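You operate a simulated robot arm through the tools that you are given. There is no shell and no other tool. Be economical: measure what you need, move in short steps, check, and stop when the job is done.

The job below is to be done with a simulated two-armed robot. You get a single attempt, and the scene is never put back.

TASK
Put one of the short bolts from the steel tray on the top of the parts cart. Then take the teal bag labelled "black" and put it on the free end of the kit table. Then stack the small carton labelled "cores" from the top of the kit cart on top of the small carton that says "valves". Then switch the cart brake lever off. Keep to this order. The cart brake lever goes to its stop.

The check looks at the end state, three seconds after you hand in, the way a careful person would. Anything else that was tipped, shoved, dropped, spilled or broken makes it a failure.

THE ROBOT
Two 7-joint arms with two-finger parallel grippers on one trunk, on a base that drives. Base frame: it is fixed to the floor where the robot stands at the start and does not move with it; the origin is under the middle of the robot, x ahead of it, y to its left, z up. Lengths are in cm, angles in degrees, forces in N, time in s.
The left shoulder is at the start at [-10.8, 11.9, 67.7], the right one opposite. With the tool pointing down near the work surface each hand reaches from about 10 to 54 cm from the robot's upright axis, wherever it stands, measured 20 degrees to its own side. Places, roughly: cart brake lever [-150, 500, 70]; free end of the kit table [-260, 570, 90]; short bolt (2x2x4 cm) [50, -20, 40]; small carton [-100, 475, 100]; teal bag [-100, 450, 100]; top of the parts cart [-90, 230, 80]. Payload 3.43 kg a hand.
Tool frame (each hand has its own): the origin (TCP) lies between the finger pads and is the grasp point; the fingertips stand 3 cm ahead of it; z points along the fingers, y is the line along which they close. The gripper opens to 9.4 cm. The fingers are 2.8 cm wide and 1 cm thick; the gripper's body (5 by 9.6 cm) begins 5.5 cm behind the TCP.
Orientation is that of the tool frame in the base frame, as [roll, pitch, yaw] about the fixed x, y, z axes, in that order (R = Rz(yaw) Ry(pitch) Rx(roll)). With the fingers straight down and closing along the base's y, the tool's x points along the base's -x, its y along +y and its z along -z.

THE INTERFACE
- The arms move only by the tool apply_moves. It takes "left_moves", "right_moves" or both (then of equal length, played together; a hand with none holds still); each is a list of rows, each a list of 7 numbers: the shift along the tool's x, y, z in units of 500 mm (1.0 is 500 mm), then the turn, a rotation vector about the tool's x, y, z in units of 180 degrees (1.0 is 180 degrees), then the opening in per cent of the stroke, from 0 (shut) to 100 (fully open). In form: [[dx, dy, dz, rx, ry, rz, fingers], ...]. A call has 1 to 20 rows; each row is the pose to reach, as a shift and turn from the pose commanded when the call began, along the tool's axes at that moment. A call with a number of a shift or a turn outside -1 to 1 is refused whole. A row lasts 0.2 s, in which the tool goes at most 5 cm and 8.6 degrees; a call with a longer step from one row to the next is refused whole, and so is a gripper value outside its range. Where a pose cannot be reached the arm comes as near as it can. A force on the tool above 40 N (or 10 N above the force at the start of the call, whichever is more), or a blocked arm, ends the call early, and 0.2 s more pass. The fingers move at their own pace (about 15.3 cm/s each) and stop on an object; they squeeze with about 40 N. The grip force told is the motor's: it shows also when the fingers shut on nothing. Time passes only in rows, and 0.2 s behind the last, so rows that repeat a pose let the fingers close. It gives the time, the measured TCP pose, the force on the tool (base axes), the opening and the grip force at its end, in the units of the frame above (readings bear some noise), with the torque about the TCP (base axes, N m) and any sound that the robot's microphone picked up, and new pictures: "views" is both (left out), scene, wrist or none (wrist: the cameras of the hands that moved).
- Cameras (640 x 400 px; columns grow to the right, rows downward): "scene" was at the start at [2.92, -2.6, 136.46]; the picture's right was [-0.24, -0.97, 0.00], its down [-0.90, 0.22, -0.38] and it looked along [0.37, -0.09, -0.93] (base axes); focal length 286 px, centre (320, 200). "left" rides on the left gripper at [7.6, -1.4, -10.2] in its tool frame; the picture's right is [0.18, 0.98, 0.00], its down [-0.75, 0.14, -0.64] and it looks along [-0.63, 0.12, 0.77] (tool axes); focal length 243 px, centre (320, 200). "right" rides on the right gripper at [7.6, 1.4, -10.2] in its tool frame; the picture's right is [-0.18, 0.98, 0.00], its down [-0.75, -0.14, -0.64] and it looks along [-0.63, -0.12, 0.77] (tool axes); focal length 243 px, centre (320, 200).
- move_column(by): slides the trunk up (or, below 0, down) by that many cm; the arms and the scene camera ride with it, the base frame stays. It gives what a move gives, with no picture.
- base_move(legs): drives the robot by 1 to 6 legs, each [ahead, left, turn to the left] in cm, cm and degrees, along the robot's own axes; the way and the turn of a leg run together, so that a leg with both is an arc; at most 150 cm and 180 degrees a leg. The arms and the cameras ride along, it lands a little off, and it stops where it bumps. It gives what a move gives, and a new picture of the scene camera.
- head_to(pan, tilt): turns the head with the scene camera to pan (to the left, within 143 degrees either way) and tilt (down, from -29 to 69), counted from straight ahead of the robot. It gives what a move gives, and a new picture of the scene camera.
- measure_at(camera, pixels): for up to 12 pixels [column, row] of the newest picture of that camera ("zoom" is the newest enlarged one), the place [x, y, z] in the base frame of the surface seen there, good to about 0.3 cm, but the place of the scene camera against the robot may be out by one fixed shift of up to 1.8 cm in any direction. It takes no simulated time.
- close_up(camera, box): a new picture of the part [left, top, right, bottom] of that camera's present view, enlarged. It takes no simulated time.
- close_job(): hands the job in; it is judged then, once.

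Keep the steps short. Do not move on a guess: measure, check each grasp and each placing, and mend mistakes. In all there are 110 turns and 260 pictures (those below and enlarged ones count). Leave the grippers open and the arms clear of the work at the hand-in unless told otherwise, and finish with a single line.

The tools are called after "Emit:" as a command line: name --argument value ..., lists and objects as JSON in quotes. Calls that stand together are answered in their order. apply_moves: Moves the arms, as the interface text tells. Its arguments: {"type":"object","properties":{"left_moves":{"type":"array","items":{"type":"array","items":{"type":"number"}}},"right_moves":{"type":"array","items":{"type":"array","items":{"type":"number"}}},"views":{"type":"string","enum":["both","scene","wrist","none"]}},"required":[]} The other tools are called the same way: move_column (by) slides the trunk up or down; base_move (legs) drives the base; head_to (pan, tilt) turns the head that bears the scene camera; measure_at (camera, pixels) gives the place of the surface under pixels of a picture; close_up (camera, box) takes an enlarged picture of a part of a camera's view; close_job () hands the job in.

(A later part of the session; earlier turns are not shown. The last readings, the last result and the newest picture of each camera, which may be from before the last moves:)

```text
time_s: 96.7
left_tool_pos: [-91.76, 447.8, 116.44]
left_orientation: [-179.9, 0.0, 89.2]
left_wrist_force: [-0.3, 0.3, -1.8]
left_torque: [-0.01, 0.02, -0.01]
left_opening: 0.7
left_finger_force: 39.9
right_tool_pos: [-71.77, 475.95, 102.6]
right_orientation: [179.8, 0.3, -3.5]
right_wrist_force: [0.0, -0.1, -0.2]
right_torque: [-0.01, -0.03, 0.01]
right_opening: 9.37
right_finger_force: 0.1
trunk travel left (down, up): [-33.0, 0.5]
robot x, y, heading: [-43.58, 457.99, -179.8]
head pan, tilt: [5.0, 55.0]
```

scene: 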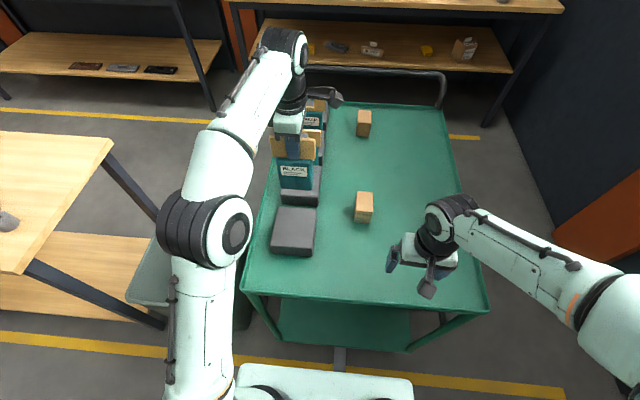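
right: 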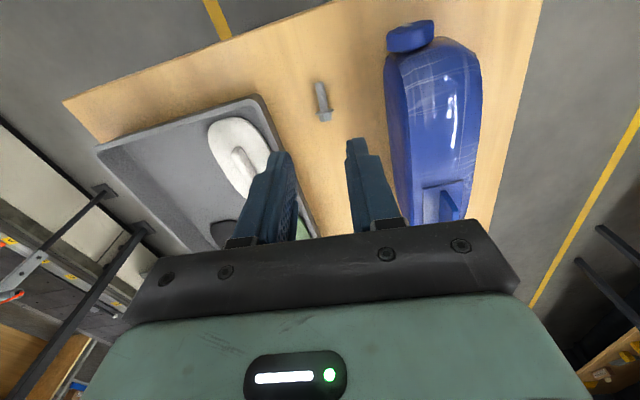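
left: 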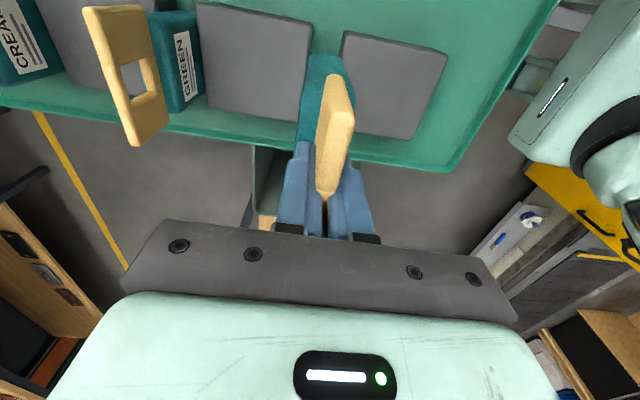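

Bag lifted securely; bottom is ~102, clear. Back the base off, tuck the left arm, and look north along the passage.

Emit:
base_move --legs '[[-28, 0, 0]]'

Emit:
apply_moves --left_moves '[[0, 0.06, 0, 0, 0, 0, 0], [0, 0.12, 0, 0, 0, 0, 0], [0, 0.18, 0, 0, 0, 0, 0], [0, 0.24, 0, 0, 0, 0, 0], [0, 0.3, 0, 0, 0, 0, 0], [0, 0.36, 0, 0, 0, 0, 0]]' --views "none"

Emit:
head_to --pan -40 --tilt 40

Emit:
measure_at --camera "scene" --pixels '[[400, 250], [500, 300], [560, 300], [620, 350], [320, 150], [250, 250], [100, 150], [350, 80], [450, 100], [200, 50]]'

```text
time_s: 98.6
left_tool_pos: [-64.2, 447.89, 116.46]
left_orientation: [-180.0, 0.0, 89.0]
left_wrist_force: [-0.5, -1.0, -2.0]
left_torque: [0.03, -0.01, 0.02]
left_opening: 0.68
left_finger_force: 40.6
right_tool_pos: [-44.1, 475.9, 102.48]
right_orientation: [179.9, 0.3, -3.8]
right_wrist_force: [-0.2, 0.7, 0.8]
right_torque: [0.03, -0.02, -0.02]
right_opening: 9.39
right_finger_force: 0.1
trunk travel left (down, up): [-33.0, 0.5]
robot x, y, heading: [-16.24, 458.07, 179.5]
head pan, tilt: [5.0, 55.0]
```

scene: 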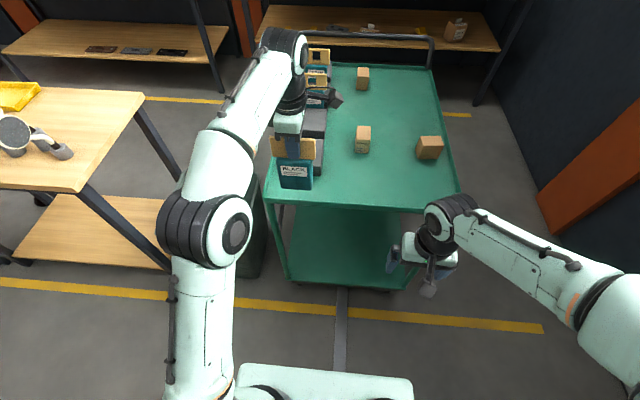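

```text
time_s: 100.0
left_tool_pos: [-46.07, 447.71, 116.29]
left_orientation: [-179.9, 0.0, 89.0]
left_wrist_force: [1.2, 0.9, -1.2]
left_torque: [-0.01, 0.01, -0.02]
left_opening: 0.68
left_finger_force: 39.6
right_tool_pos: [-43.96, 476.02, 102.48]
right_orientation: [179.8, 0.3, -3.8]
right_wrist_force: [-0.3, 0.5, -0.4]
right_torque: [0.0, 0.01, 0.01]
right_opening: 9.39
right_finger_force: 0.1
trunk travel left (down, up): [-33.0, 0.5]
robot x, y, heading: [-16.13, 458.12, 179.7]
head pan, tilt: [5.0, 55.0]
```

```text
time_s: 101.2
left_tool_pos: [-46.26, 447.67, 116.39]
left_orientation: [-179.9, 0.0, 89.0]
left_wrist_force: [1.0, -0.4, -2.1]
left_torque: [-0.03, 0.0, 0.0]
left_opening: 0.7
left_finger_force: 40.1
right_tool_pos: [-44.03, 475.99, 102.58]
right_orientation: [-180.0, 0.4, -3.8]
right_wrist_force: [0.0, 0.1, 0.4]
right_torque: [0.01, -0.05, 0.0]
right_opening: 9.41
right_finger_force: 0.0
trunk travel left (down, up): [-33.0, 0.5]
robot x, y, heading: [-16.08, 458.04, 179.7]
head pan, tilt: [-40.0, 40.0]
```

scene: 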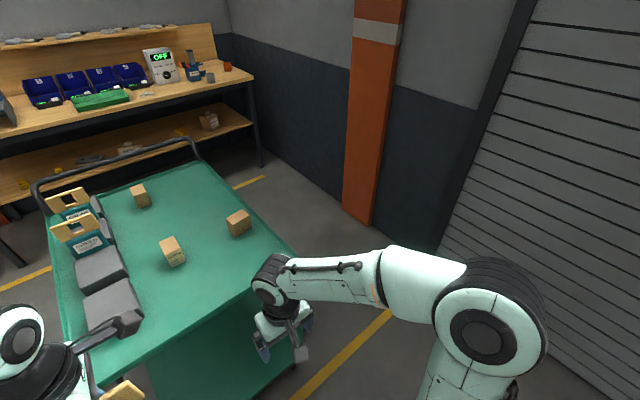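

```text
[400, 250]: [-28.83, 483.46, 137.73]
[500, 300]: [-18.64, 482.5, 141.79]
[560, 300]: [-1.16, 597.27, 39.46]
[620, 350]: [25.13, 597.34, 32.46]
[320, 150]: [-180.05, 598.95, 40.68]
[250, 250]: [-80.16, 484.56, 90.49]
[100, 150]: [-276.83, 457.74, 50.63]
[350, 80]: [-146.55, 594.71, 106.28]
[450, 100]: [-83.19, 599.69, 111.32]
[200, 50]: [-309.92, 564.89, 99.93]
```

Elbows are high (z≈140) and only ~30 cm out; the north passage (y 494–594) suits. Go right to y≈546, then ahead.

Emit:
base_move --legs '[[0, -88, 0.3], [100, 0, 0]]'

Emit:
head_to --pan 40 --tilt 50

```text
time_s: 113.8
left_tool_pos: [-147.08, 531.02, 116.35]
left_orientation: [-180.0, -0.1, 90.0]
left_wrist_force: [-0.3, 0.2, -1.6]
left_torque: [0.01, 0.02, -0.02]
left_opening: 0.71
left_finger_force: 40.2
right_tool_pos: [-145.43, 559.42, 102.49]
right_orientation: [180.0, 0.2, -2.8]
right_wrist_force: [0.1, -0.9, -0.4]
right_torque: [0.01, 0.01, 0.0]
right_opening: 9.39
right_finger_force: 0.0
trunk travel left (down, up): [-33.0, 0.5]
robot x, y, heading: [-117.41, 542.25, -179.3]
head pan, tilt: [-40.0, 40.0]
```

scene: 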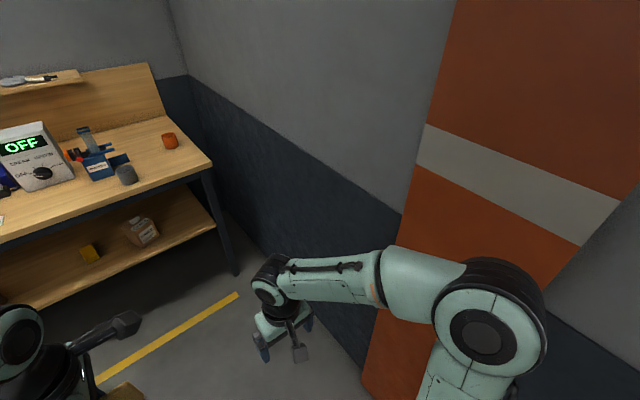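

```text
time_s: 115.4
left_tool_pos: [-147.19, 531.07, 116.48]
left_orientation: [-179.9, 0.0, 90.0]
left_wrist_force: [0.8, -0.6, -1.7]
left_torque: [0.01, 0.0, 0.0]
left_opening: 0.69
left_finger_force: 40.4
right_tool_pos: [-145.38, 559.31, 102.59]
right_orientation: [179.9, 0.3, -2.8]
right_wrist_force: [0.4, -0.1, 0.6]
right_torque: [0.02, -0.02, -0.01]
right_opening: 9.38
right_finger_force: 0.1
trunk travel left (down, up): [-33.0, 0.5]
robot x, y, heading: [-117.55, 542.26, -179.2]
head pan, tilt: [40.0, 50.0]
```

scene: 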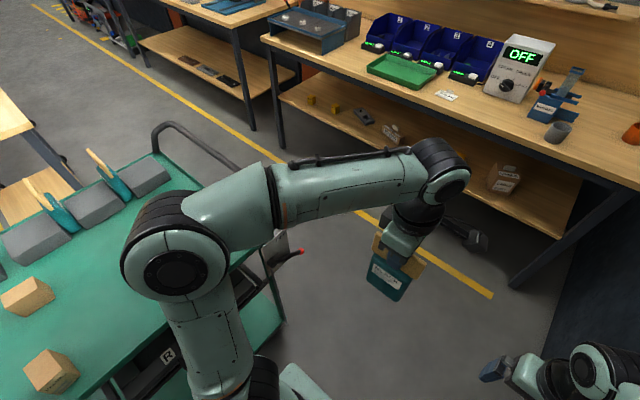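

I see the brake lever's red tip near (300,252) and a label on the north face of the near carton (55,375). Enlarge both.

Emit:
close_up --camera "scene" --box '[230, 220, 330, 290]'

Emit:
close_up --camera "scene" --box '[0, 270, 200, 400]'

Emit:
measure_at --camera "scene" --pixels '[[300, 252], [285, 258], [272, 262], [165, 355], [50, 370], [25, 300], [285, 320], [400, 275], [388, 268]]'

```text
5.71 times, centred on (280, 255) of scene
```

zoom: 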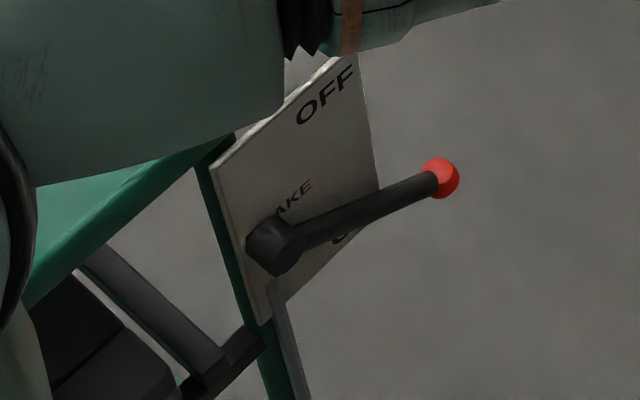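

```text
3.08 times, centred on (100, 335) of scene
```

zoom: 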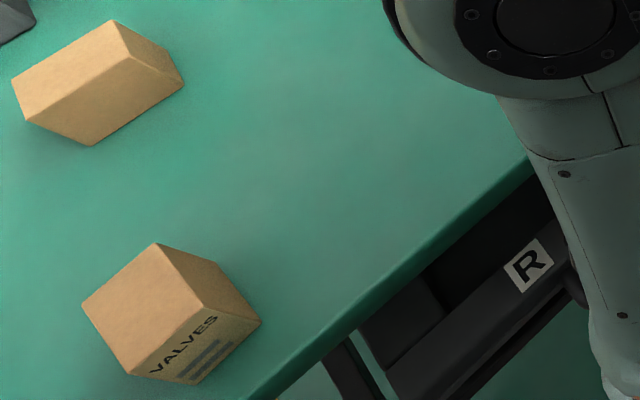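

```text
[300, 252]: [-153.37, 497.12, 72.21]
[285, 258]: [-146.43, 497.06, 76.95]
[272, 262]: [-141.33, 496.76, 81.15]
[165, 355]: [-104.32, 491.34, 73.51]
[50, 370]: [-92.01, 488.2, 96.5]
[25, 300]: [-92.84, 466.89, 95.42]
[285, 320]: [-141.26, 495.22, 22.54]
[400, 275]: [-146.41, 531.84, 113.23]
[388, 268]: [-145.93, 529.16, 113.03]
```

VALVES = carton at [-90,486]; brake lever pivot ≈[-141,497,81], tip ≈[-153,497,72]. Continue to the kit table's far end.

Emit:
base_move --legs '[[78, -8, -1], [5, 0, -15]]'

Emit:
head_to --pan 0 --tilt 50

```text
time_s: 120.4
left_tool_pos: [-230.94, 548.38, 116.35]
left_orientation: [-180.0, 0.0, 73.9]
left_wrist_force: [0.9, -0.5, -1.4]
left_torque: [-0.01, 0.0, -0.02]
left_opening: 0.69
left_finger_force: 39.9
right_tool_pos: [-221.21, 575.1, 102.51]
right_orientation: [180.0, 0.3, -18.9]
right_wrist_force: [0.7, -0.5, 0.0]
right_torque: [0.01, -0.02, -0.02]
right_opening: 9.39
right_finger_force: 0.0
trunk travel left (down, up): [-33.0, 0.5]
robot x, y, heading: [-199.23, 550.13, 164.7]
head pan, tilt: [40.0, 50.0]
```

scene: 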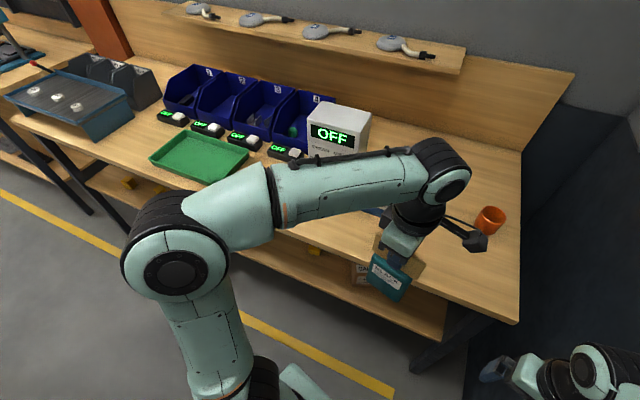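

```text
time_s: 121.5
left_tool_pos: [-230.91, 548.46, 116.26]
left_orientation: [-180.0, 0.0, 74.0]
left_wrist_force: [-0.3, 0.5, -0.9]
left_torque: [0.01, 0.0, -0.01]
left_opening: 0.69
left_finger_force: 40.4
right_tool_pos: [-221.29, 575.12, 102.48]
right_orientation: [179.9, 0.4, -18.9]
right_wrist_force: [0.2, 0.2, 0.1]
right_torque: [0.03, -0.06, -0.02]
right_opening: 9.39
right_finger_force: 0.1
trunk travel left (down, up): [-33.0, 0.5]
robot x, y, heading: [-198.98, 550.73, 164.6]
head pan, tilt: [0.0, 50.0]
```

scene: 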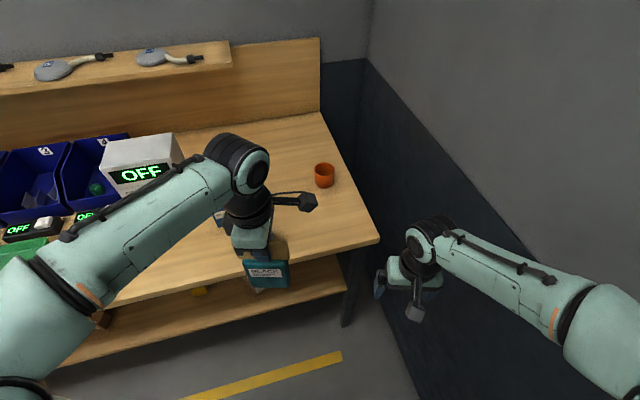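

Emit:
measure_at --camera "scene" --pixels '[[376, 238], [322, 115], [325, 187], [330, 215], [300, 240], [300, 225], [315, 170], [290, 130], [270, 290], [262, 265]]'

Emit:
close_up --camera "left" --box '[0, 0, 640, 400]'

```text
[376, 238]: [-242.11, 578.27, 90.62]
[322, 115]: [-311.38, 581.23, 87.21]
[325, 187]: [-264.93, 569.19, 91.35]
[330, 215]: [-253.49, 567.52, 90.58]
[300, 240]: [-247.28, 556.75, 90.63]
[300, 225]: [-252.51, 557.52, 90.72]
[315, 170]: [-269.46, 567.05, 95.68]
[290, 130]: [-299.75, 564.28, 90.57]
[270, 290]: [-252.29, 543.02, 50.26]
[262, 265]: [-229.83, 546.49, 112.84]
```

```text
1.00 times, centred on (320, 200) of left (not enlarged: the box is as wide or as high as the picture)
```

zoom: 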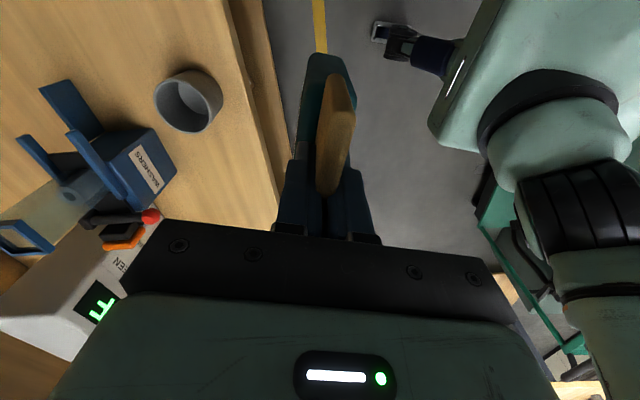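

Free spot near [-250,565,90.6]. Drive 8 cm nearer, then carry the bag over, turning it square.

Emit:
base_move --legs '[[8, 0, 0]]'

Emit:
apply_moves --left_moves '[[0.036, -0.05, 0, 0, 0, -0.015, 0], [0.072, -0.1, 0, 0, 0, -0.03, 0], [0.108, -0.15, 0, 0, 0, -0.045, 0], [0.144, -0.2, 0, 0, 0, -0.06, 0], [0.18, -0.25, 0, 0, 0, -0.075, 0], [0.216, -0.299, 0, 0, 0, -0.089, 0], [0.216, -0.299, 0, 0, 0, -0.089, 0]]' --views "both"

```text
time_s: 122.5
left_tool_pos: [-238.55, 550.59, 116.24]
left_orientation: [-179.9, 0.0, 73.7]
left_wrist_force: [0.3, 0.5, -1.7]
left_torque: [0.01, 0.02, 0.01]
left_opening: 0.67
left_finger_force: 39.9
right_tool_pos: [-228.8, 577.2, 102.63]
right_orientation: [179.9, 0.2, -19.1]
right_wrist_force: [0.0, 0.1, 0.0]
right_torque: [0.0, 0.01, -0.01]
right_opening: 9.41
right_finger_force: 0.1
trunk travel left (down, up): [-33.0, 0.5]
robot x, y, heading: [-207.15, 552.69, 164.3]
head pan, tilt: [0.0, 50.0]
```

scene: 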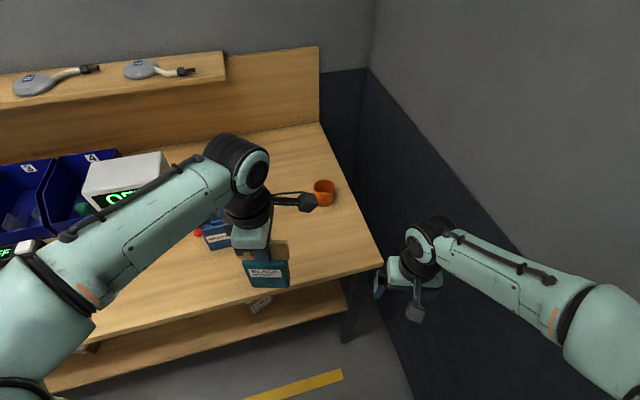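

```text
time_s: 124.1
left_tool_pos: [-249.81, 565.27, 116.59]
left_orientation: [-180.0, 0.0, 89.7]
left_wrist_force: [0.6, 0.1, -1.5]
left_torque: [0.01, -0.01, -0.01]
left_opening: 0.67
left_finger_force: 40.6
right_tool_pos: [-228.75, 577.18, 102.5]
right_orientation: [179.8, 0.3, -19.0]
right_wrist_force: [-0.4, -0.6, -0.2]
right_torque: [0.02, -0.01, -0.04]
right_opening: 9.41
right_finger_force: 0.1
trunk travel left (down, up): [-33.0, 0.5]
robot x, y, heading: [-206.57, 552.93, 164.8]
head pan, tilt: [0.0, 50.0]
```

scene: 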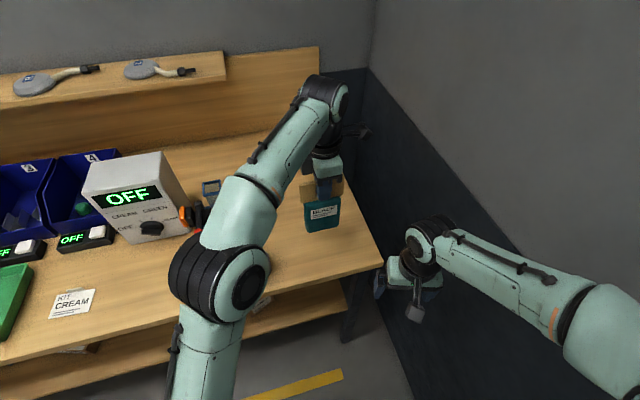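
left: 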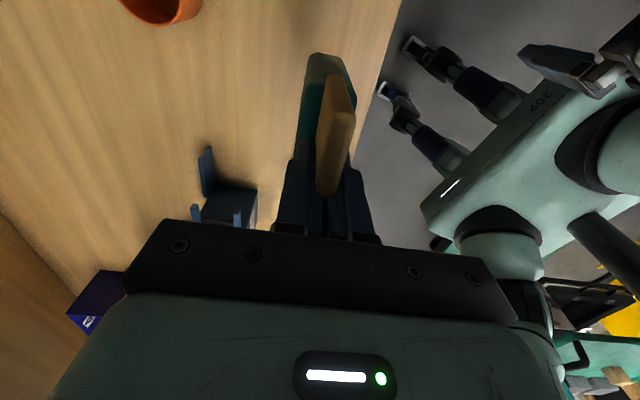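

Lower to ~1 cm above the surface, then in small steps to contact.

Emit:
apply_moves --left_moves '[[0, 0, 0.06, 0, 0, 0, 0], [0, 0, 0.12, 0, 0, 0, 0], [0, 0, 0.17, 0, 0, 0, 0], [0, 0, 0.205, 0, 0, 0, 0], [0, 0, 0.21, 0, 0, 0, 0], [0, 0, 0.215, 0, 0, 0, 0], [0, 0, 0.22, 0, 0, 0, 0], [0, 0, 0.225, 0, 0, 0, 0], [0, 0, 0.228, 0, 0, 0, 0]]' --views "both"

```text
time_s: 126.1
left_tool_pos: [-249.71, 565.11, 104.91]
left_orientation: [-179.9, 0.0, 89.8]
left_wrist_force: [-0.1, 0.3, -1.2]
left_torque: [0.0, -0.01, 0.01]
left_opening: 0.71
left_finger_force: 39.9
right_tool_pos: [-228.94, 577.16, 102.54]
right_orientation: [179.7, 0.4, -19.0]
right_wrist_force: [0.6, 0.4, 0.4]
right_torque: [-0.01, 0.0, -0.03]
right_opening: 9.38
right_finger_force: 0.0
trunk travel left (down, up): [-33.0, 0.5]
robot x, y, heading: [-206.81, 552.9, 164.6]
head pan, tilt: [0.0, 50.0]
```

scene: 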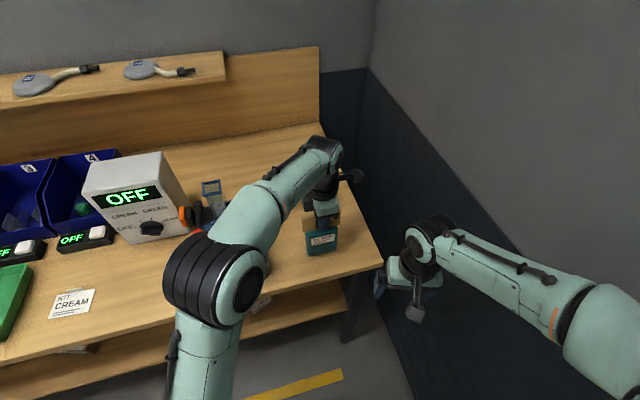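
left: 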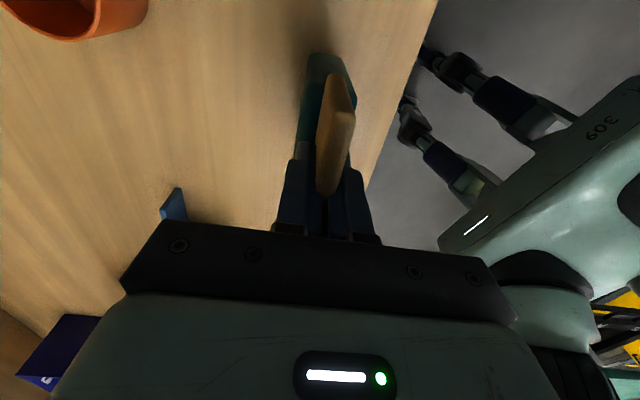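

No contact yet; continue 2 mm steps.

Emit:
apply_moves --left_moves '[[0, 0, 0.004, 0, 0, 0, 0], [0, 0, 0.008, 0, 0, 0, 0], [0, 0, 0.012, 0, 0, 0, 0]]' --views "none"

Emit:
measure_at --camera "scene" --pixels '[[216, 285], [250, 280], [308, 245], [335, 240], [310, 255]]'

```text
time_s: 127.1
left_tool_pos: [-249.86, 565.22, 104.99]
left_orientation: [-179.5, -0.3, 89.8]
left_wrist_force: [3.1, -3.0, 16.9]
left_torque: [-1.08, -0.48, 0.1]
left_opening: 0.67
left_finger_force: 40.5
right_tool_pos: [-228.72, 577.15, 102.6]
right_orientation: [179.9, 0.3, -19.0]
right_wrist_force: [1.0, 0.2, -0.3]
right_torque: [0.0, 0.02, 0.0]
right_opening: 9.44
right_finger_force: 0.1
trunk travel left (down, up): [-33.0, 0.5]
robot x, y, heading: [-206.96, 552.59, 164.5]
head pan, tilt: [0.0, 50.0]
stopped in row 3 (left hand): the force on the tool passed its limit at 41 N (the readings are from after the stop); the commanded pose is now the measured one
```

```text
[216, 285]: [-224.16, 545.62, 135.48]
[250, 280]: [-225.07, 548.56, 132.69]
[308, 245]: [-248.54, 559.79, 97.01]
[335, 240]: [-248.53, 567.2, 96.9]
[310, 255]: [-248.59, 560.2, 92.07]
```

Contact made: bag stands on the table. Open gently, then rise.

Emit:
apply_moves --left_moves '[[0, 0, -0.001, 0, 0, 0, 10], [0, 0, -0.001, 0, 0, 0, 25], [0, 0, -0.001, 0, 0, 0, 45], [0, 0, -0.001, 0, 0, 0, 45], [0, 0, -0.04, 0, 0, 0, 45], [0, 0, -0.1, 0, 0, 0, 45], [0, 0, -0.17, 0, 0, 0, 45], [0, 0, -0.25, 0, 0, 0, 45]]' --views "both"

```text
time_s: 128.9
left_tool_pos: [-249.98, 565.19, 117.62]
left_orientation: [-179.6, -0.3, 89.7]
left_wrist_force: [0.1, 0.7, 0.3]
left_torque: [-0.02, 0.0, 0.0]
left_opening: 4.21
left_finger_force: 0.1
right_tool_pos: [-228.84, 577.24, 102.6]
right_orientation: [179.9, 0.3, -19.0]
right_wrist_force: [0.1, -0.1, 0.3]
right_torque: [-0.02, -0.04, 0.01]
right_opening: 9.4
right_finger_force: 0.0
trunk travel left (down, up): [-33.0, 0.5]
robot x, y, heading: [-206.79, 552.61, 164.4]
head pan, tilt: [0.0, 50.0]
```

scene: 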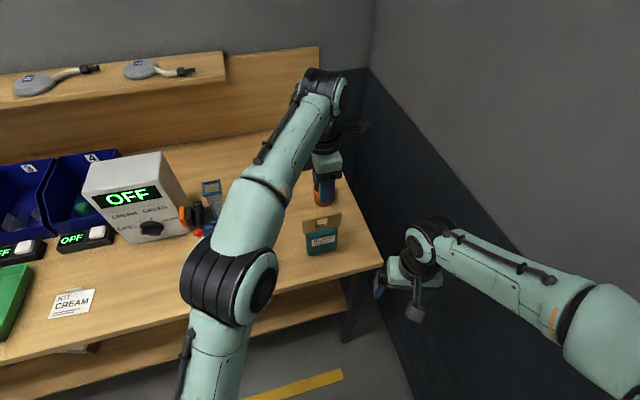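
left: 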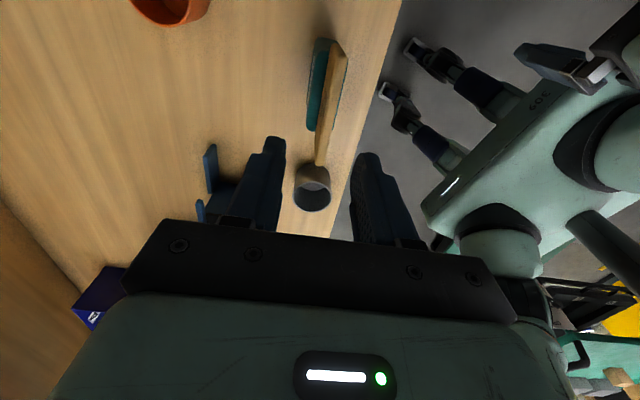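

The BLACK bag stands on the free end, upright. Tuck the left arm, and drive back to the cart's east side.

Emit:
apply_moves --left_moves '[[-0.05, 0.04, -0.02, 0, 0, 0, 60], [-0.1, 0.08, -0.02, 0, 0, 0, 100], [-0.15, 0.12, -0.02, 0, 0, 0, 100], [-0.2, 0.16, -0.02, 0, 0, 0, 100], [-0.25, 0.2, -0.02, 0, 0, 0, 100], [-0.29, 0.24, -0.02, 0, 0, 0, 100]]' --views "none"

Emit:
base_move --legs '[[-15, 0, 0], [0, 0, 15.3], [-100, 0, 0], [-80, 0, 0], [0, 80, 0]]'

Emit:
head_to --pan 0 --tilt 50

```text
time_s: 130.3
left_tool_pos: [-237.86, 550.41, 118.31]
left_orientation: [-179.6, -0.3, 89.9]
left_wrist_force: [0.2, -0.7, 0.1]
left_torque: [0.0, 0.0, -0.03]
left_opening: 9.38
left_finger_force: 0.0
right_tool_pos: [-228.91, 577.17, 102.52]
right_orientation: [179.8, 0.4, -19.0]
right_wrist_force: [0.6, 0.0, -0.3]
right_torque: [0.01, 0.0, -0.03]
right_opening: 9.4
right_finger_force: 0.1
trunk travel left (down, up): [-33.0, 0.5]
robot x, y, heading: [-207.06, 552.59, 164.7]
head pan, tilt: [0.0, 50.0]
```

```text
time_s: 148.2
left_tool_pos: [-44.48, 456.55, 118.26]
left_orientation: [-179.6, -0.4, 105.1]
left_wrist_force: [0.5, 0.5, 0.5]
left_torque: [0.03, 0.01, 0.0]
left_opening: 9.41
left_finger_force: 0.1
right_tool_pos: [-42.92, 484.71, 102.56]
right_orientation: [179.8, 0.3, -3.7]
right_wrist_force: [-0.4, 0.1, 0.4]
right_torque: [-0.06, 0.02, -0.01]
right_opening: 9.36
right_finger_force: 0.0
trunk travel left (down, up): [-33.0, 0.5]
robot x, y, heading: [-14.99, 466.98, 180.0]
head pan, tilt: [0.0, 50.0]
```

scene: 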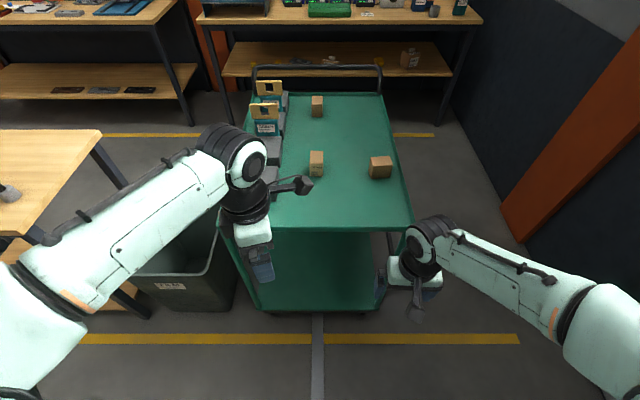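

```text
time_s: 148.8
left_tool_pos: [-44.45, 456.62, 118.25]
left_orientation: [-179.6, -0.4, 105.1]
left_wrist_force: [-1.1, 0.3, 0.5]
left_torque: [0.05, -0.01, -0.02]
left_opening: 9.41
left_finger_force: 0.1
right_tool_pos: [-42.95, 484.75, 102.58]
right_orientation: [180.0, 0.3, -3.6]
right_wrist_force: [0.2, 0.5, 0.6]
right_torque: [-0.02, 0.04, -0.03]
right_opening: 9.4
right_finger_force: 0.0
trunk travel left (down, up): [-33.0, 0.5]
robot x, y, heading: [-14.88, 466.84, 180.3]
head pan, tilt: [0.0, 50.0]
```

scene: 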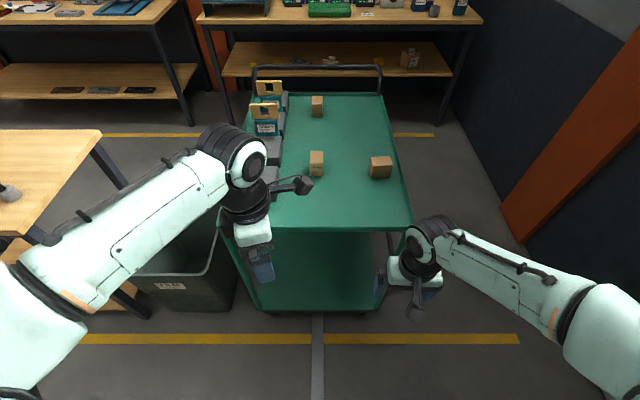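

Move the left hand aside, raise the right hand, and drive up to the cart.

Emit:
apply_moves --left_moves '[[-0.077, -0.021, 0, 0, 0, 0, 100], [-0.154, -0.042, 0, 0, 0, 0, 100], [-0.231, -0.062, 0, 0, 0, 0, 100], [-0.308, -0.083, 0, 0, 0, 0, 100], [-0.386, -0.104, 0, 0, 0, 0, 100]]' --right_moves '[[0, 0, -0.04, 0, 0, 0, 100], [0, 0, -0.08, 0, 0, 0, 100], [0, 0, -0.12, 0, 0, 0, 100], [0, 0, -0.16, 0, 0, 0, 100], [0, 0, -0.16, 0, 0, 0, 100]]' --views "none"

Emit:
base_move --legs '[[29, 0, 0]]'

Emit:
head_to --pan -5 --tilt 60

```text
time_s: 150.1
left_tool_pos: [-44.51, 436.57, 118.34]
left_orientation: [-179.6, -0.3, 105.1]
left_wrist_force: [1.4, -0.5, 0.6]
left_torque: [0.02, 0.0, 0.0]
left_opening: 9.43
left_finger_force: 0.1
right_tool_pos: [-42.93, 484.88, 110.51]
right_orientation: [180.0, 0.3, -3.7]
right_wrist_force: [0.1, 0.4, 0.4]
right_torque: [-0.01, 0.01, -0.01]
right_opening: 9.41
right_finger_force: 0.1
trunk travel left (down, up): [-33.0, 0.5]
robot x, y, heading: [-15.42, 467.13, 180.1]
head pan, tilt: [0.0, 50.0]
```

```text
time_s: 152.0
left_tool_pos: [-72.83, 436.3, 118.35]
left_orientation: [-179.6, -0.2, 105.6]
left_wrist_force: [0.1, 0.6, -0.1]
left_torque: [-0.02, 0.0, -0.01]
left_opening: 9.39
left_finger_force: 0.1
right_tool_pos: [-71.8, 484.54, 110.34]
right_orientation: [179.9, 0.3, -3.2]
right_wrist_force: [-0.5, -0.3, 0.1]
right_torque: [0.01, 0.02, 0.02]
right_opening: 9.39
right_finger_force: 0.0
trunk travel left (down, up): [-33.0, 0.5]
robot x, y, heading: [-43.83, 466.96, -179.2]
head pan, tilt: [0.0, 50.0]
```

scene: 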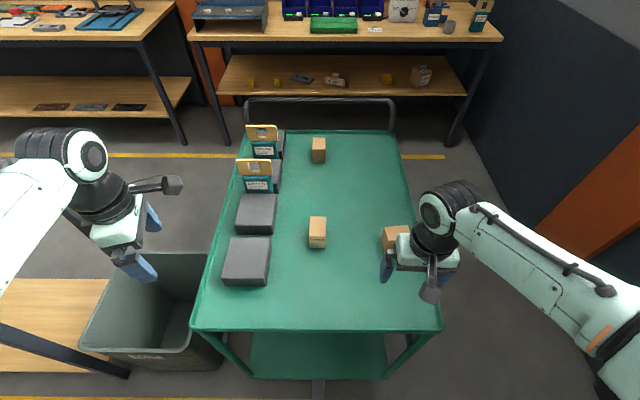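

```text
time_s: 152.8
left_tool_pos: [-72.94, 436.36, 118.36]
left_orientation: [-179.6, -0.3, 105.7]
left_wrist_force: [0.5, -0.3, 0.1]
left_torque: [-0.01, 0.0, 0.03]
left_opening: 9.4
left_finger_force: 0.1
right_tool_pos: [-71.78, 484.5, 110.46]
right_orientation: [179.9, 0.3, -3.2]
right_wrist_force: [0.2, -0.2, -0.2]
right_torque: [0.03, 0.01, 0.03]
right_opening: 9.39
right_finger_force: 0.1
trunk travel left (down, up): [-33.0, 0.5]
robot x, y, heading: [-43.94, 466.9, -179.5]
head pan, tilt: [-5.0, 60.0]
```

scene: 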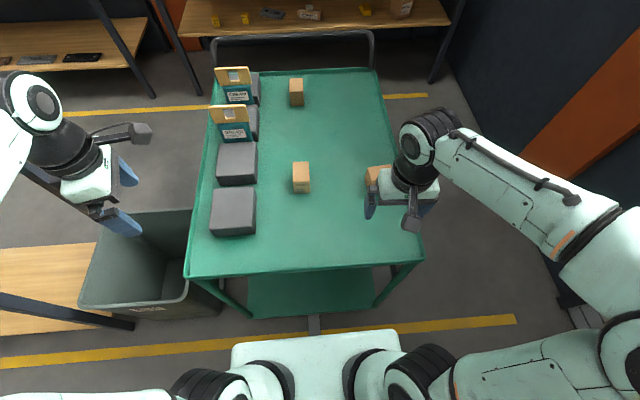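

Bring the right hand above the CORES carton for a wrist look.

Emit:
apply_moves --right_moves '[[-0.053, 0.07, 0, 0, 0, 0, 100], [-0.106, 0.14, 0, 0, 0, 0, 100], [-0.159, 0.21, 0, 0, 0, 0, 100], [-0.212, 0.28, 0, 0, 0, 0, 100], [-0.265, 0.35, 0, 0, 0, 0, 100], [-0.317, 0.418, 0, 0, 0, 0, 100]]' --views "both"

Emit:
close_up --camera "right" --box '[180, 0, 500, 210]'

Emit:
close_up --camera "scene" --box '[270, 140, 410, 230]'

```text
time_s: 154.2
left_tool_pos: [-72.97, 436.24, 118.37]
left_orientation: [-179.5, -0.3, 105.6]
left_wrist_force: [-0.5, 0.1, 0.5]
left_torque: [0.0, -0.01, 0.03]
left_opening: 9.4
left_finger_force: 0.1
right_tool_pos: [-89.1, 464.34, 110.46]
right_orientation: [180.0, 0.2, -3.2]
right_wrist_force: [0.4, -0.6, 0.5]
right_torque: [-0.02, -0.02, 0.01]
right_opening: 9.39
right_finger_force: 0.0
trunk travel left (down, up): [-33.0, 0.5]
robot x, y, heading: [-43.82, 467.09, -179.4]
head pan, tilt: [-5.0, 60.0]
```

scene: 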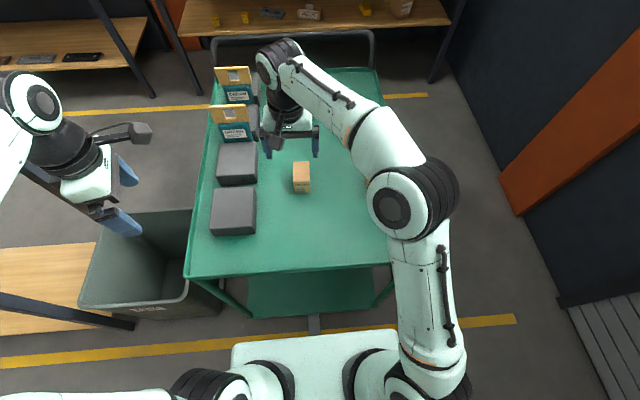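
right: 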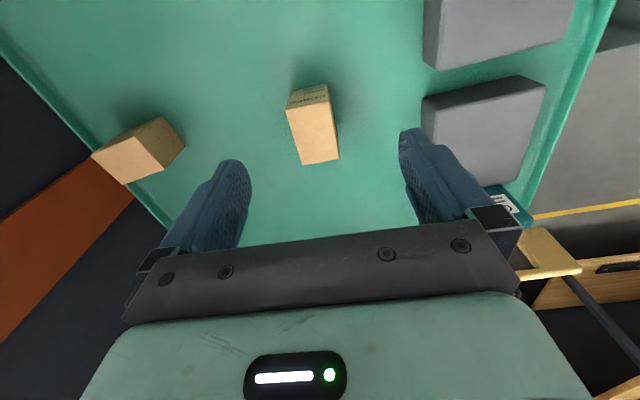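

```text
1.90 times, centred on (340, 105) of right
```

zoom: 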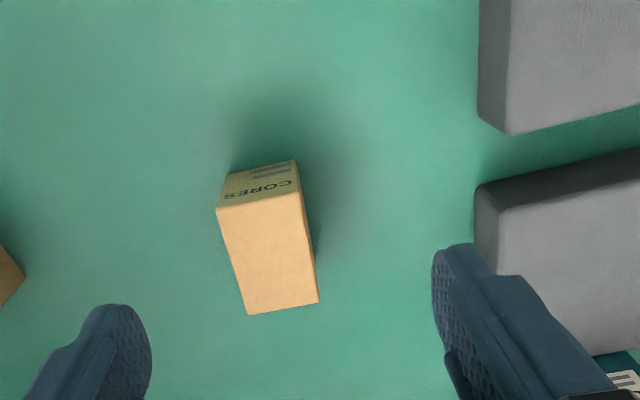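

```text
4.44 times, centred on (340, 185) of scene
```

zoom: 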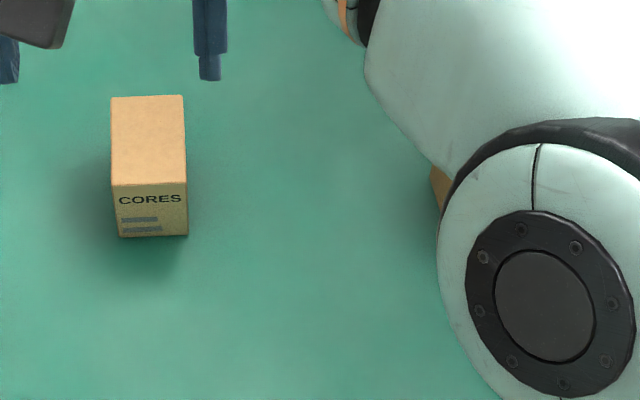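

Emit:
measure_at --camera "right" --pixels '[[288, 112], [328, 103], [337, 157], [303, 163], [312, 135], [300, 100], [310, 75], [96, 156], [136, 133], [158, 160], [128, 181], [160, 122]]'

Emit:
close_up --camera "right" --box '[70, 90, 230, 200]'

```text
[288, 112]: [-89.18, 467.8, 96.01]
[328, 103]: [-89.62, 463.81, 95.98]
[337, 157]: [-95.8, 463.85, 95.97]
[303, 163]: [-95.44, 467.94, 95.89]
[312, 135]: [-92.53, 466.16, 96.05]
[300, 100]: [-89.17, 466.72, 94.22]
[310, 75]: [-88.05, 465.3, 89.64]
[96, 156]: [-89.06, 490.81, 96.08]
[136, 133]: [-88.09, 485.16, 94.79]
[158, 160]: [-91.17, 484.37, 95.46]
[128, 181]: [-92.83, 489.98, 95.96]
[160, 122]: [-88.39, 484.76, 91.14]
```

```text
3.64 times, centred on (150, 145) of right
```

zoom: 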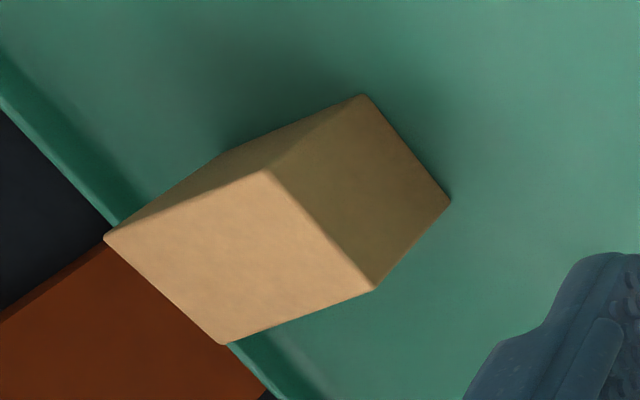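

Emit:
measure_at --camera "right" --pixels '[[94, 156], [135, 139], [162, 169], [125, 182], [130, 160], [110, 147], [148, 153], [144, 177], [107, 169]]'

```text
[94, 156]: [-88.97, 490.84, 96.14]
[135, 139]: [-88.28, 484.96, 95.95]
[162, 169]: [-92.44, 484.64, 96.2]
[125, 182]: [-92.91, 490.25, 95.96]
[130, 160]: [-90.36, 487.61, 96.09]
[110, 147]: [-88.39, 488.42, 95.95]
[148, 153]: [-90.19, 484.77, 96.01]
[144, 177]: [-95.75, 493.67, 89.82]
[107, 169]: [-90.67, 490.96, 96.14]
```

CORES: centre [-92.5,465.9], 6.5 (x) × 4.4 (y), top z 96. VALVES: centre ≈[-90.7,487.7], long axis ≈97°. Descend over CORES.

Emit:
apply_moves --right_moves '[[-0.0696, -0.0273, 0.0, 0, 0, -0.018, 100], [-0.0696, -0.0273, 0.08, 0, 0, -0.018, 100], [-0.0696, -0.0273, 0.16, 0, 0, -0.018, 100], [-0.0696, -0.0273, 0.23, 0, 0, -0.018, 100], [-0.0696, -0.0273, 0.28, 0, 0, -0.018, 100], [-0.0696, -0.0273, 0.316, 0, 0, -0.018, 100]]' --views "wrist"

```text
time_s: 155.6
left_tool_pos: [-72.92, 436.3, 118.42]
left_orientation: [-179.6, -0.2, 105.7]
left_wrist_force: [-0.1, 0.4, 0.3]
left_torque: [-0.04, 0.01, 0.06]
left_opening: 9.39
left_finger_force: 0.1
right_tool_pos: [-92.18, 465.73, 94.93]
right_orientation: [179.8, 0.3, 0.2]
right_wrist_force: [0.6, -1.1, 0.4]
right_torque: [0.0, -0.03, 0.0]
right_opening: 9.42
right_finger_force: 0.0
trunk travel left (down, up): [-33.0, 0.5]
robot x, y, heading: [-43.94, 466.74, -179.7]
head pan, tilt: [-5.0, 60.0]
```

right: 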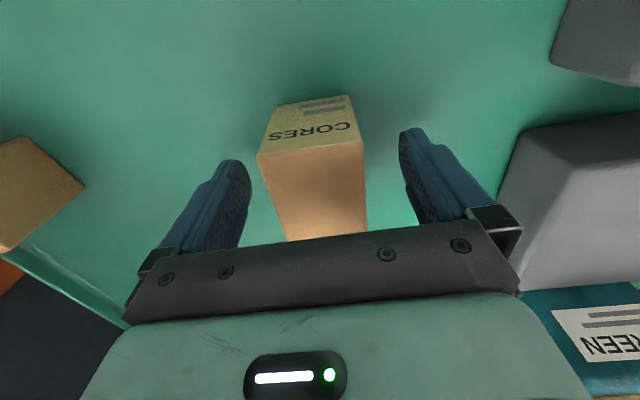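

Carton between the fingers. Close slowly and lift.

Emit:
apply_moves --right_moves '[[0, 0, 0, 0, 0, 0, 65], [0, 0, 0, 0, 0, 0, 55], [0, 0, 0, 0, 0, 0, 45], [0, 0, 0, 0, 0, 0, 20], [0, 0, 0, 0, 0, 0, 20], [0, 0, 0, 0, 0, 0, 20]]' --views "none"

Emit:
apply_moves --right_moves '[[0, 0, -0.01, 0, 0, 0, 20], [0, 0, -0.04, 0, 0, 0, 20], [0, 0, -0.1, 0, 0, 0, 20], [0, 0, -0.17, 0, 0, 0, 20], [0, 0, -0.24, 0, 0, 0, 20], [0, 0, -0.3, 0, 0, 0, 20], [0, 0, -0.34, 0, 0, 0, 20]]' --views "wrist"

```text
time_s: 157.0
left_tool_pos: [-73.02, 436.4, 118.48]
left_orientation: [-179.5, -0.3, 105.6]
left_wrist_force: [-0.3, 0.3, -0.1]
left_torque: [0.04, 0.01, -0.01]
left_opening: 9.41
left_finger_force: 0.1
right_tool_pos: [-92.14, 465.89, 95.05]
right_orientation: [179.9, 0.3, 0.1]
right_wrist_force: [-0.8, -0.3, 1.0]
right_torque: [0.04, 0.04, 0.0]
right_opening: 4.98
right_finger_force: 40.4
trunk travel left (down, up): [-33.0, 0.5]
robot x, y, heading: [-43.67, 466.94, -179.8]
head pan, tilt: [-5.0, 60.0]
```

```text
time_s: 158.6
left_tool_pos: [-72.94, 436.28, 118.37]
left_orientation: [-179.6, -0.3, 105.6]
left_wrist_force: [0.6, -0.1, 0.3]
left_torque: [0.0, 0.04, -0.04]
left_opening: 9.39
left_finger_force: 0.0
right_tool_pos: [-92.18, 466.08, 111.73]
right_orientation: [180.0, 0.3, 0.1]
right_wrist_force: [0.2, -1.3, -1.6]
right_torque: [0.02, -0.01, 0.0]
right_opening: 5.0
right_finger_force: 39.7
trunk travel left (down, up): [-33.0, 0.5]
robot x, y, heading: [-43.76, 466.77, -179.7]
head pan, tilt: [-5.0, 60.0]
```

right: 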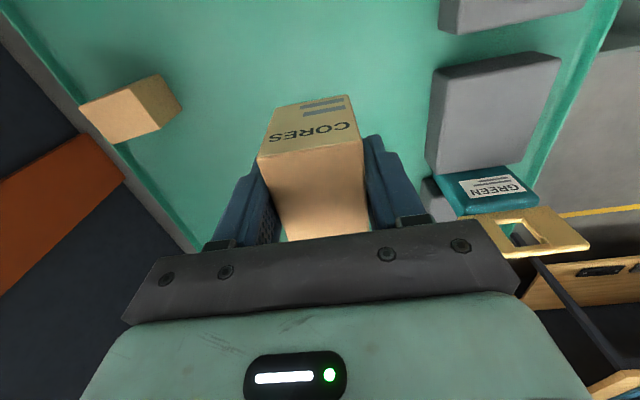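

Held (5.0 cm). I shift the base 6 cm right for reach, then re-measure VALVES.

Emit:
base_move --legs '[[0, -7, 0]]'

Emit:
apply_moves --right_moves '[[0.003, -0.03, 0, 0, 0, 0.046, 20], [0.006, -0.06, 0, 0, 0, 0.092, 20], [0.009, -0.09, 0, 0, 0, 0.138, 20], [0.012, -0.12, 0, 0, 0, 0.184, 20], [0.015, -0.15, 0, 0, 0, 0.23, 20], [0.018, -0.18, 0, 0, 0, 0.276, 20], [0.02, -0.21, 0, 0, 0, 0.322, 20], [0.02, -0.24, 0, 0, 0, 0.368, 20], [0.02, -0.26, 0, 0, 0, 0.414, 20], [0.02, -0.26, 0, 0, 0, 0.46, 20]]' --views "both"

```text
time_s: 159.9
left_tool_pos: [-73.11, 443.31, 118.44]
left_orientation: [-179.6, -0.3, 105.6]
left_wrist_force: [0.6, 0.5, -0.4]
left_torque: [-0.04, -0.03, -0.01]
left_opening: 9.39
left_finger_force: 0.0
right_tool_pos: [-92.27, 473.26, 111.89]
right_orientation: [179.9, 0.3, 0.0]
right_wrist_force: [0.1, 0.0, -1.3]
right_torque: [0.0, 0.02, -0.01]
right_opening: 4.98
right_finger_force: 39.6
trunk travel left (down, up): [-33.0, 0.5]
robot x, y, heading: [-43.87, 474.04, -179.6]
head pan, tilt: [-5.0, 60.0]
```

scene: 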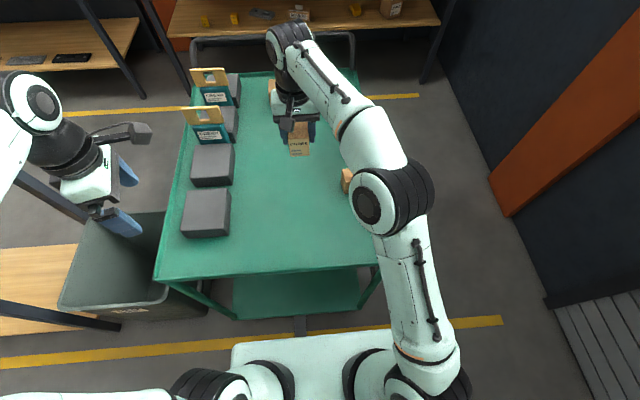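

```text
time_s: 162.1
left_tool_pos: [-73.08, 443.41, 118.31]
left_orientation: [-179.6, -0.3, 105.6]
left_wrist_force: [-0.1, 0.9, 0.5]
left_torque: [-0.01, -0.02, -0.01]
left_opening: 9.39
left_finger_force: 0.1
right_tool_pos: [-91.29, 486.25, 111.78]
right_orientation: [179.7, -0.1, -82.9]
right_wrist_force: [-0.7, 0.0, -1.0]
right_torque: [0.02, -0.02, -0.01]
right_opening: 4.97
right_finger_force: 39.8
trunk travel left (down, up): [-33.0, 0.5]
robot x, y, heading: [-43.59, 473.98, -179.5]
head pan, tilt: [-5.0, 60.0]
```

scene: 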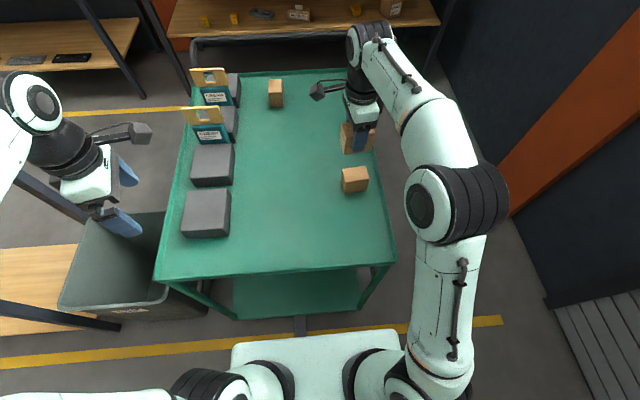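
right: 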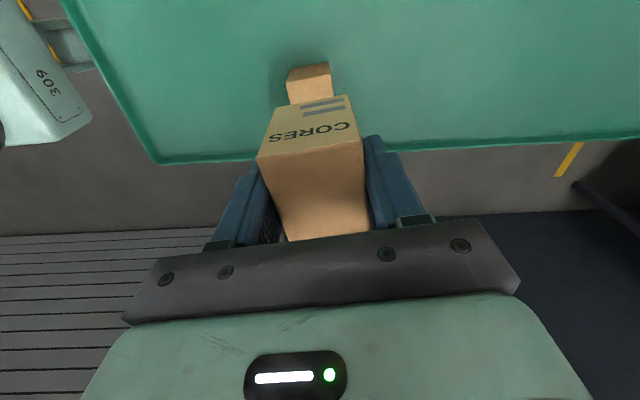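

Emit:
measure_at --camera "right" --pixels '[[290, 83], [329, 76], [292, 100], [331, 94], [310, 90], [330, 65], [288, 72]]'

Emit:
measure_at --camera "scene" --pixels '[[344, 171], [364, 167], [367, 178], [346, 182], [355, 174]]'

Emit:
close_up --camera "scene" --box '[320, 100, 400, 200]'

```text
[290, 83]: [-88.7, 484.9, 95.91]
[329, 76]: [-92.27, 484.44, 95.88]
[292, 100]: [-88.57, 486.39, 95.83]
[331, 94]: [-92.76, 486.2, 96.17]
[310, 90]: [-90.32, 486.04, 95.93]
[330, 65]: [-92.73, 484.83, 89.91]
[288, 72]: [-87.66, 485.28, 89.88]
```

```text
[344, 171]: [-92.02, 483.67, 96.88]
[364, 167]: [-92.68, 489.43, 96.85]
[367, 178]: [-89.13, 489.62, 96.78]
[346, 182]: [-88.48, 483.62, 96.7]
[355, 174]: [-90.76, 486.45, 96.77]
```

```text
4.00 times, centred on (360, 150) of scene
```

zoom: 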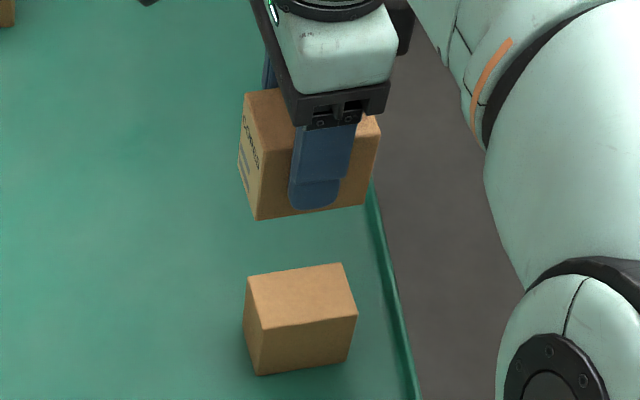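

Target TCP ≈[-90.65,487.4], contact at TCP z≈101.3. Align and lower to ~1 cm above, then look.

Emit:
apply_moves --right_moves '[[-0.0212, -0.0156, 0, 0, 0, 0, 20], [-0.0212, -0.0156, 0.06, 0, 0, 0, 20], [-0.0212, -0.0156, 0.12, 0, 0, 0, 20], [-0.0212, -0.0156, 0.17, 0, 0, 0, 20], [-0.0212, -0.0156, 0.19, 0, 0, 0, 20], [-0.0212, -0.0156, 0.19, 0, 0, 0, 20]]' --views "both"

Emit:
close_up --camera "scene" --box '[320, 110, 400, 210]'

Emit:
close_up --camera "right" --box '[220, 30, 420, 160]'

```text
time_s: 163.5
left_tool_pos: [-73.05, 443.36, 118.42]
left_orientation: [-179.6, -0.3, 105.6]
left_wrist_force: [0.3, 0.8, 0.3]
left_torque: [0.0, 0.05, 0.02]
left_opening: 9.4
left_finger_force: 0.1
right_tool_pos: [-90.63, 487.32, 102.21]
right_orientation: [179.7, -0.1, -82.7]
right_wrist_force: [0.9, 0.3, -1.2]
right_torque: [-0.01, 0.03, 0.02]
right_opening: 4.97
right_finger_force: 39.8
trunk travel left (down, up): [-33.0, 0.5]
robot x, y, heading: [-43.95, 473.81, -179.5]
head pan, tilt: [-5.0, 60.0]
```

scene: 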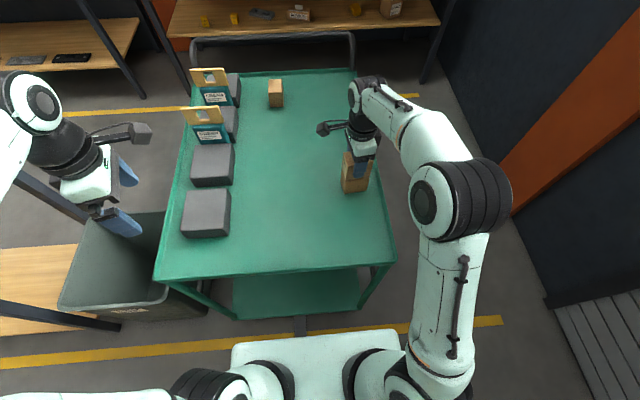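
right: 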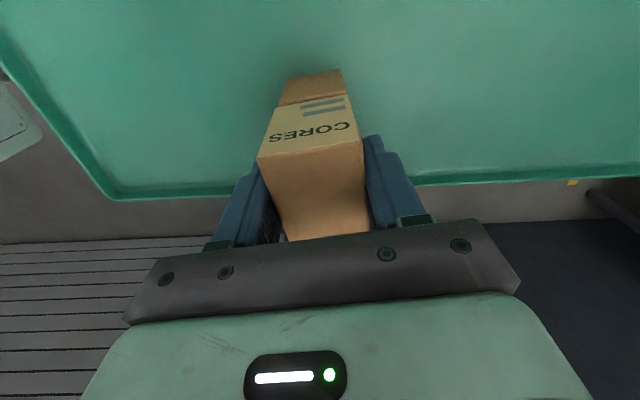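

```text
4.00 times, centred on (360, 160) of scene
```

zoom: 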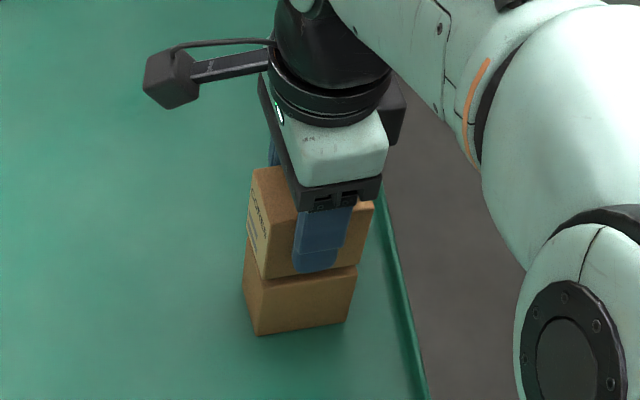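

```text
3.08 times, centred on (320, 95) of right
```

zoom: 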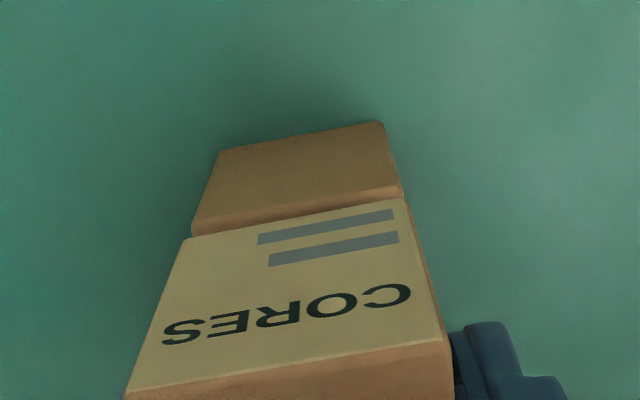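

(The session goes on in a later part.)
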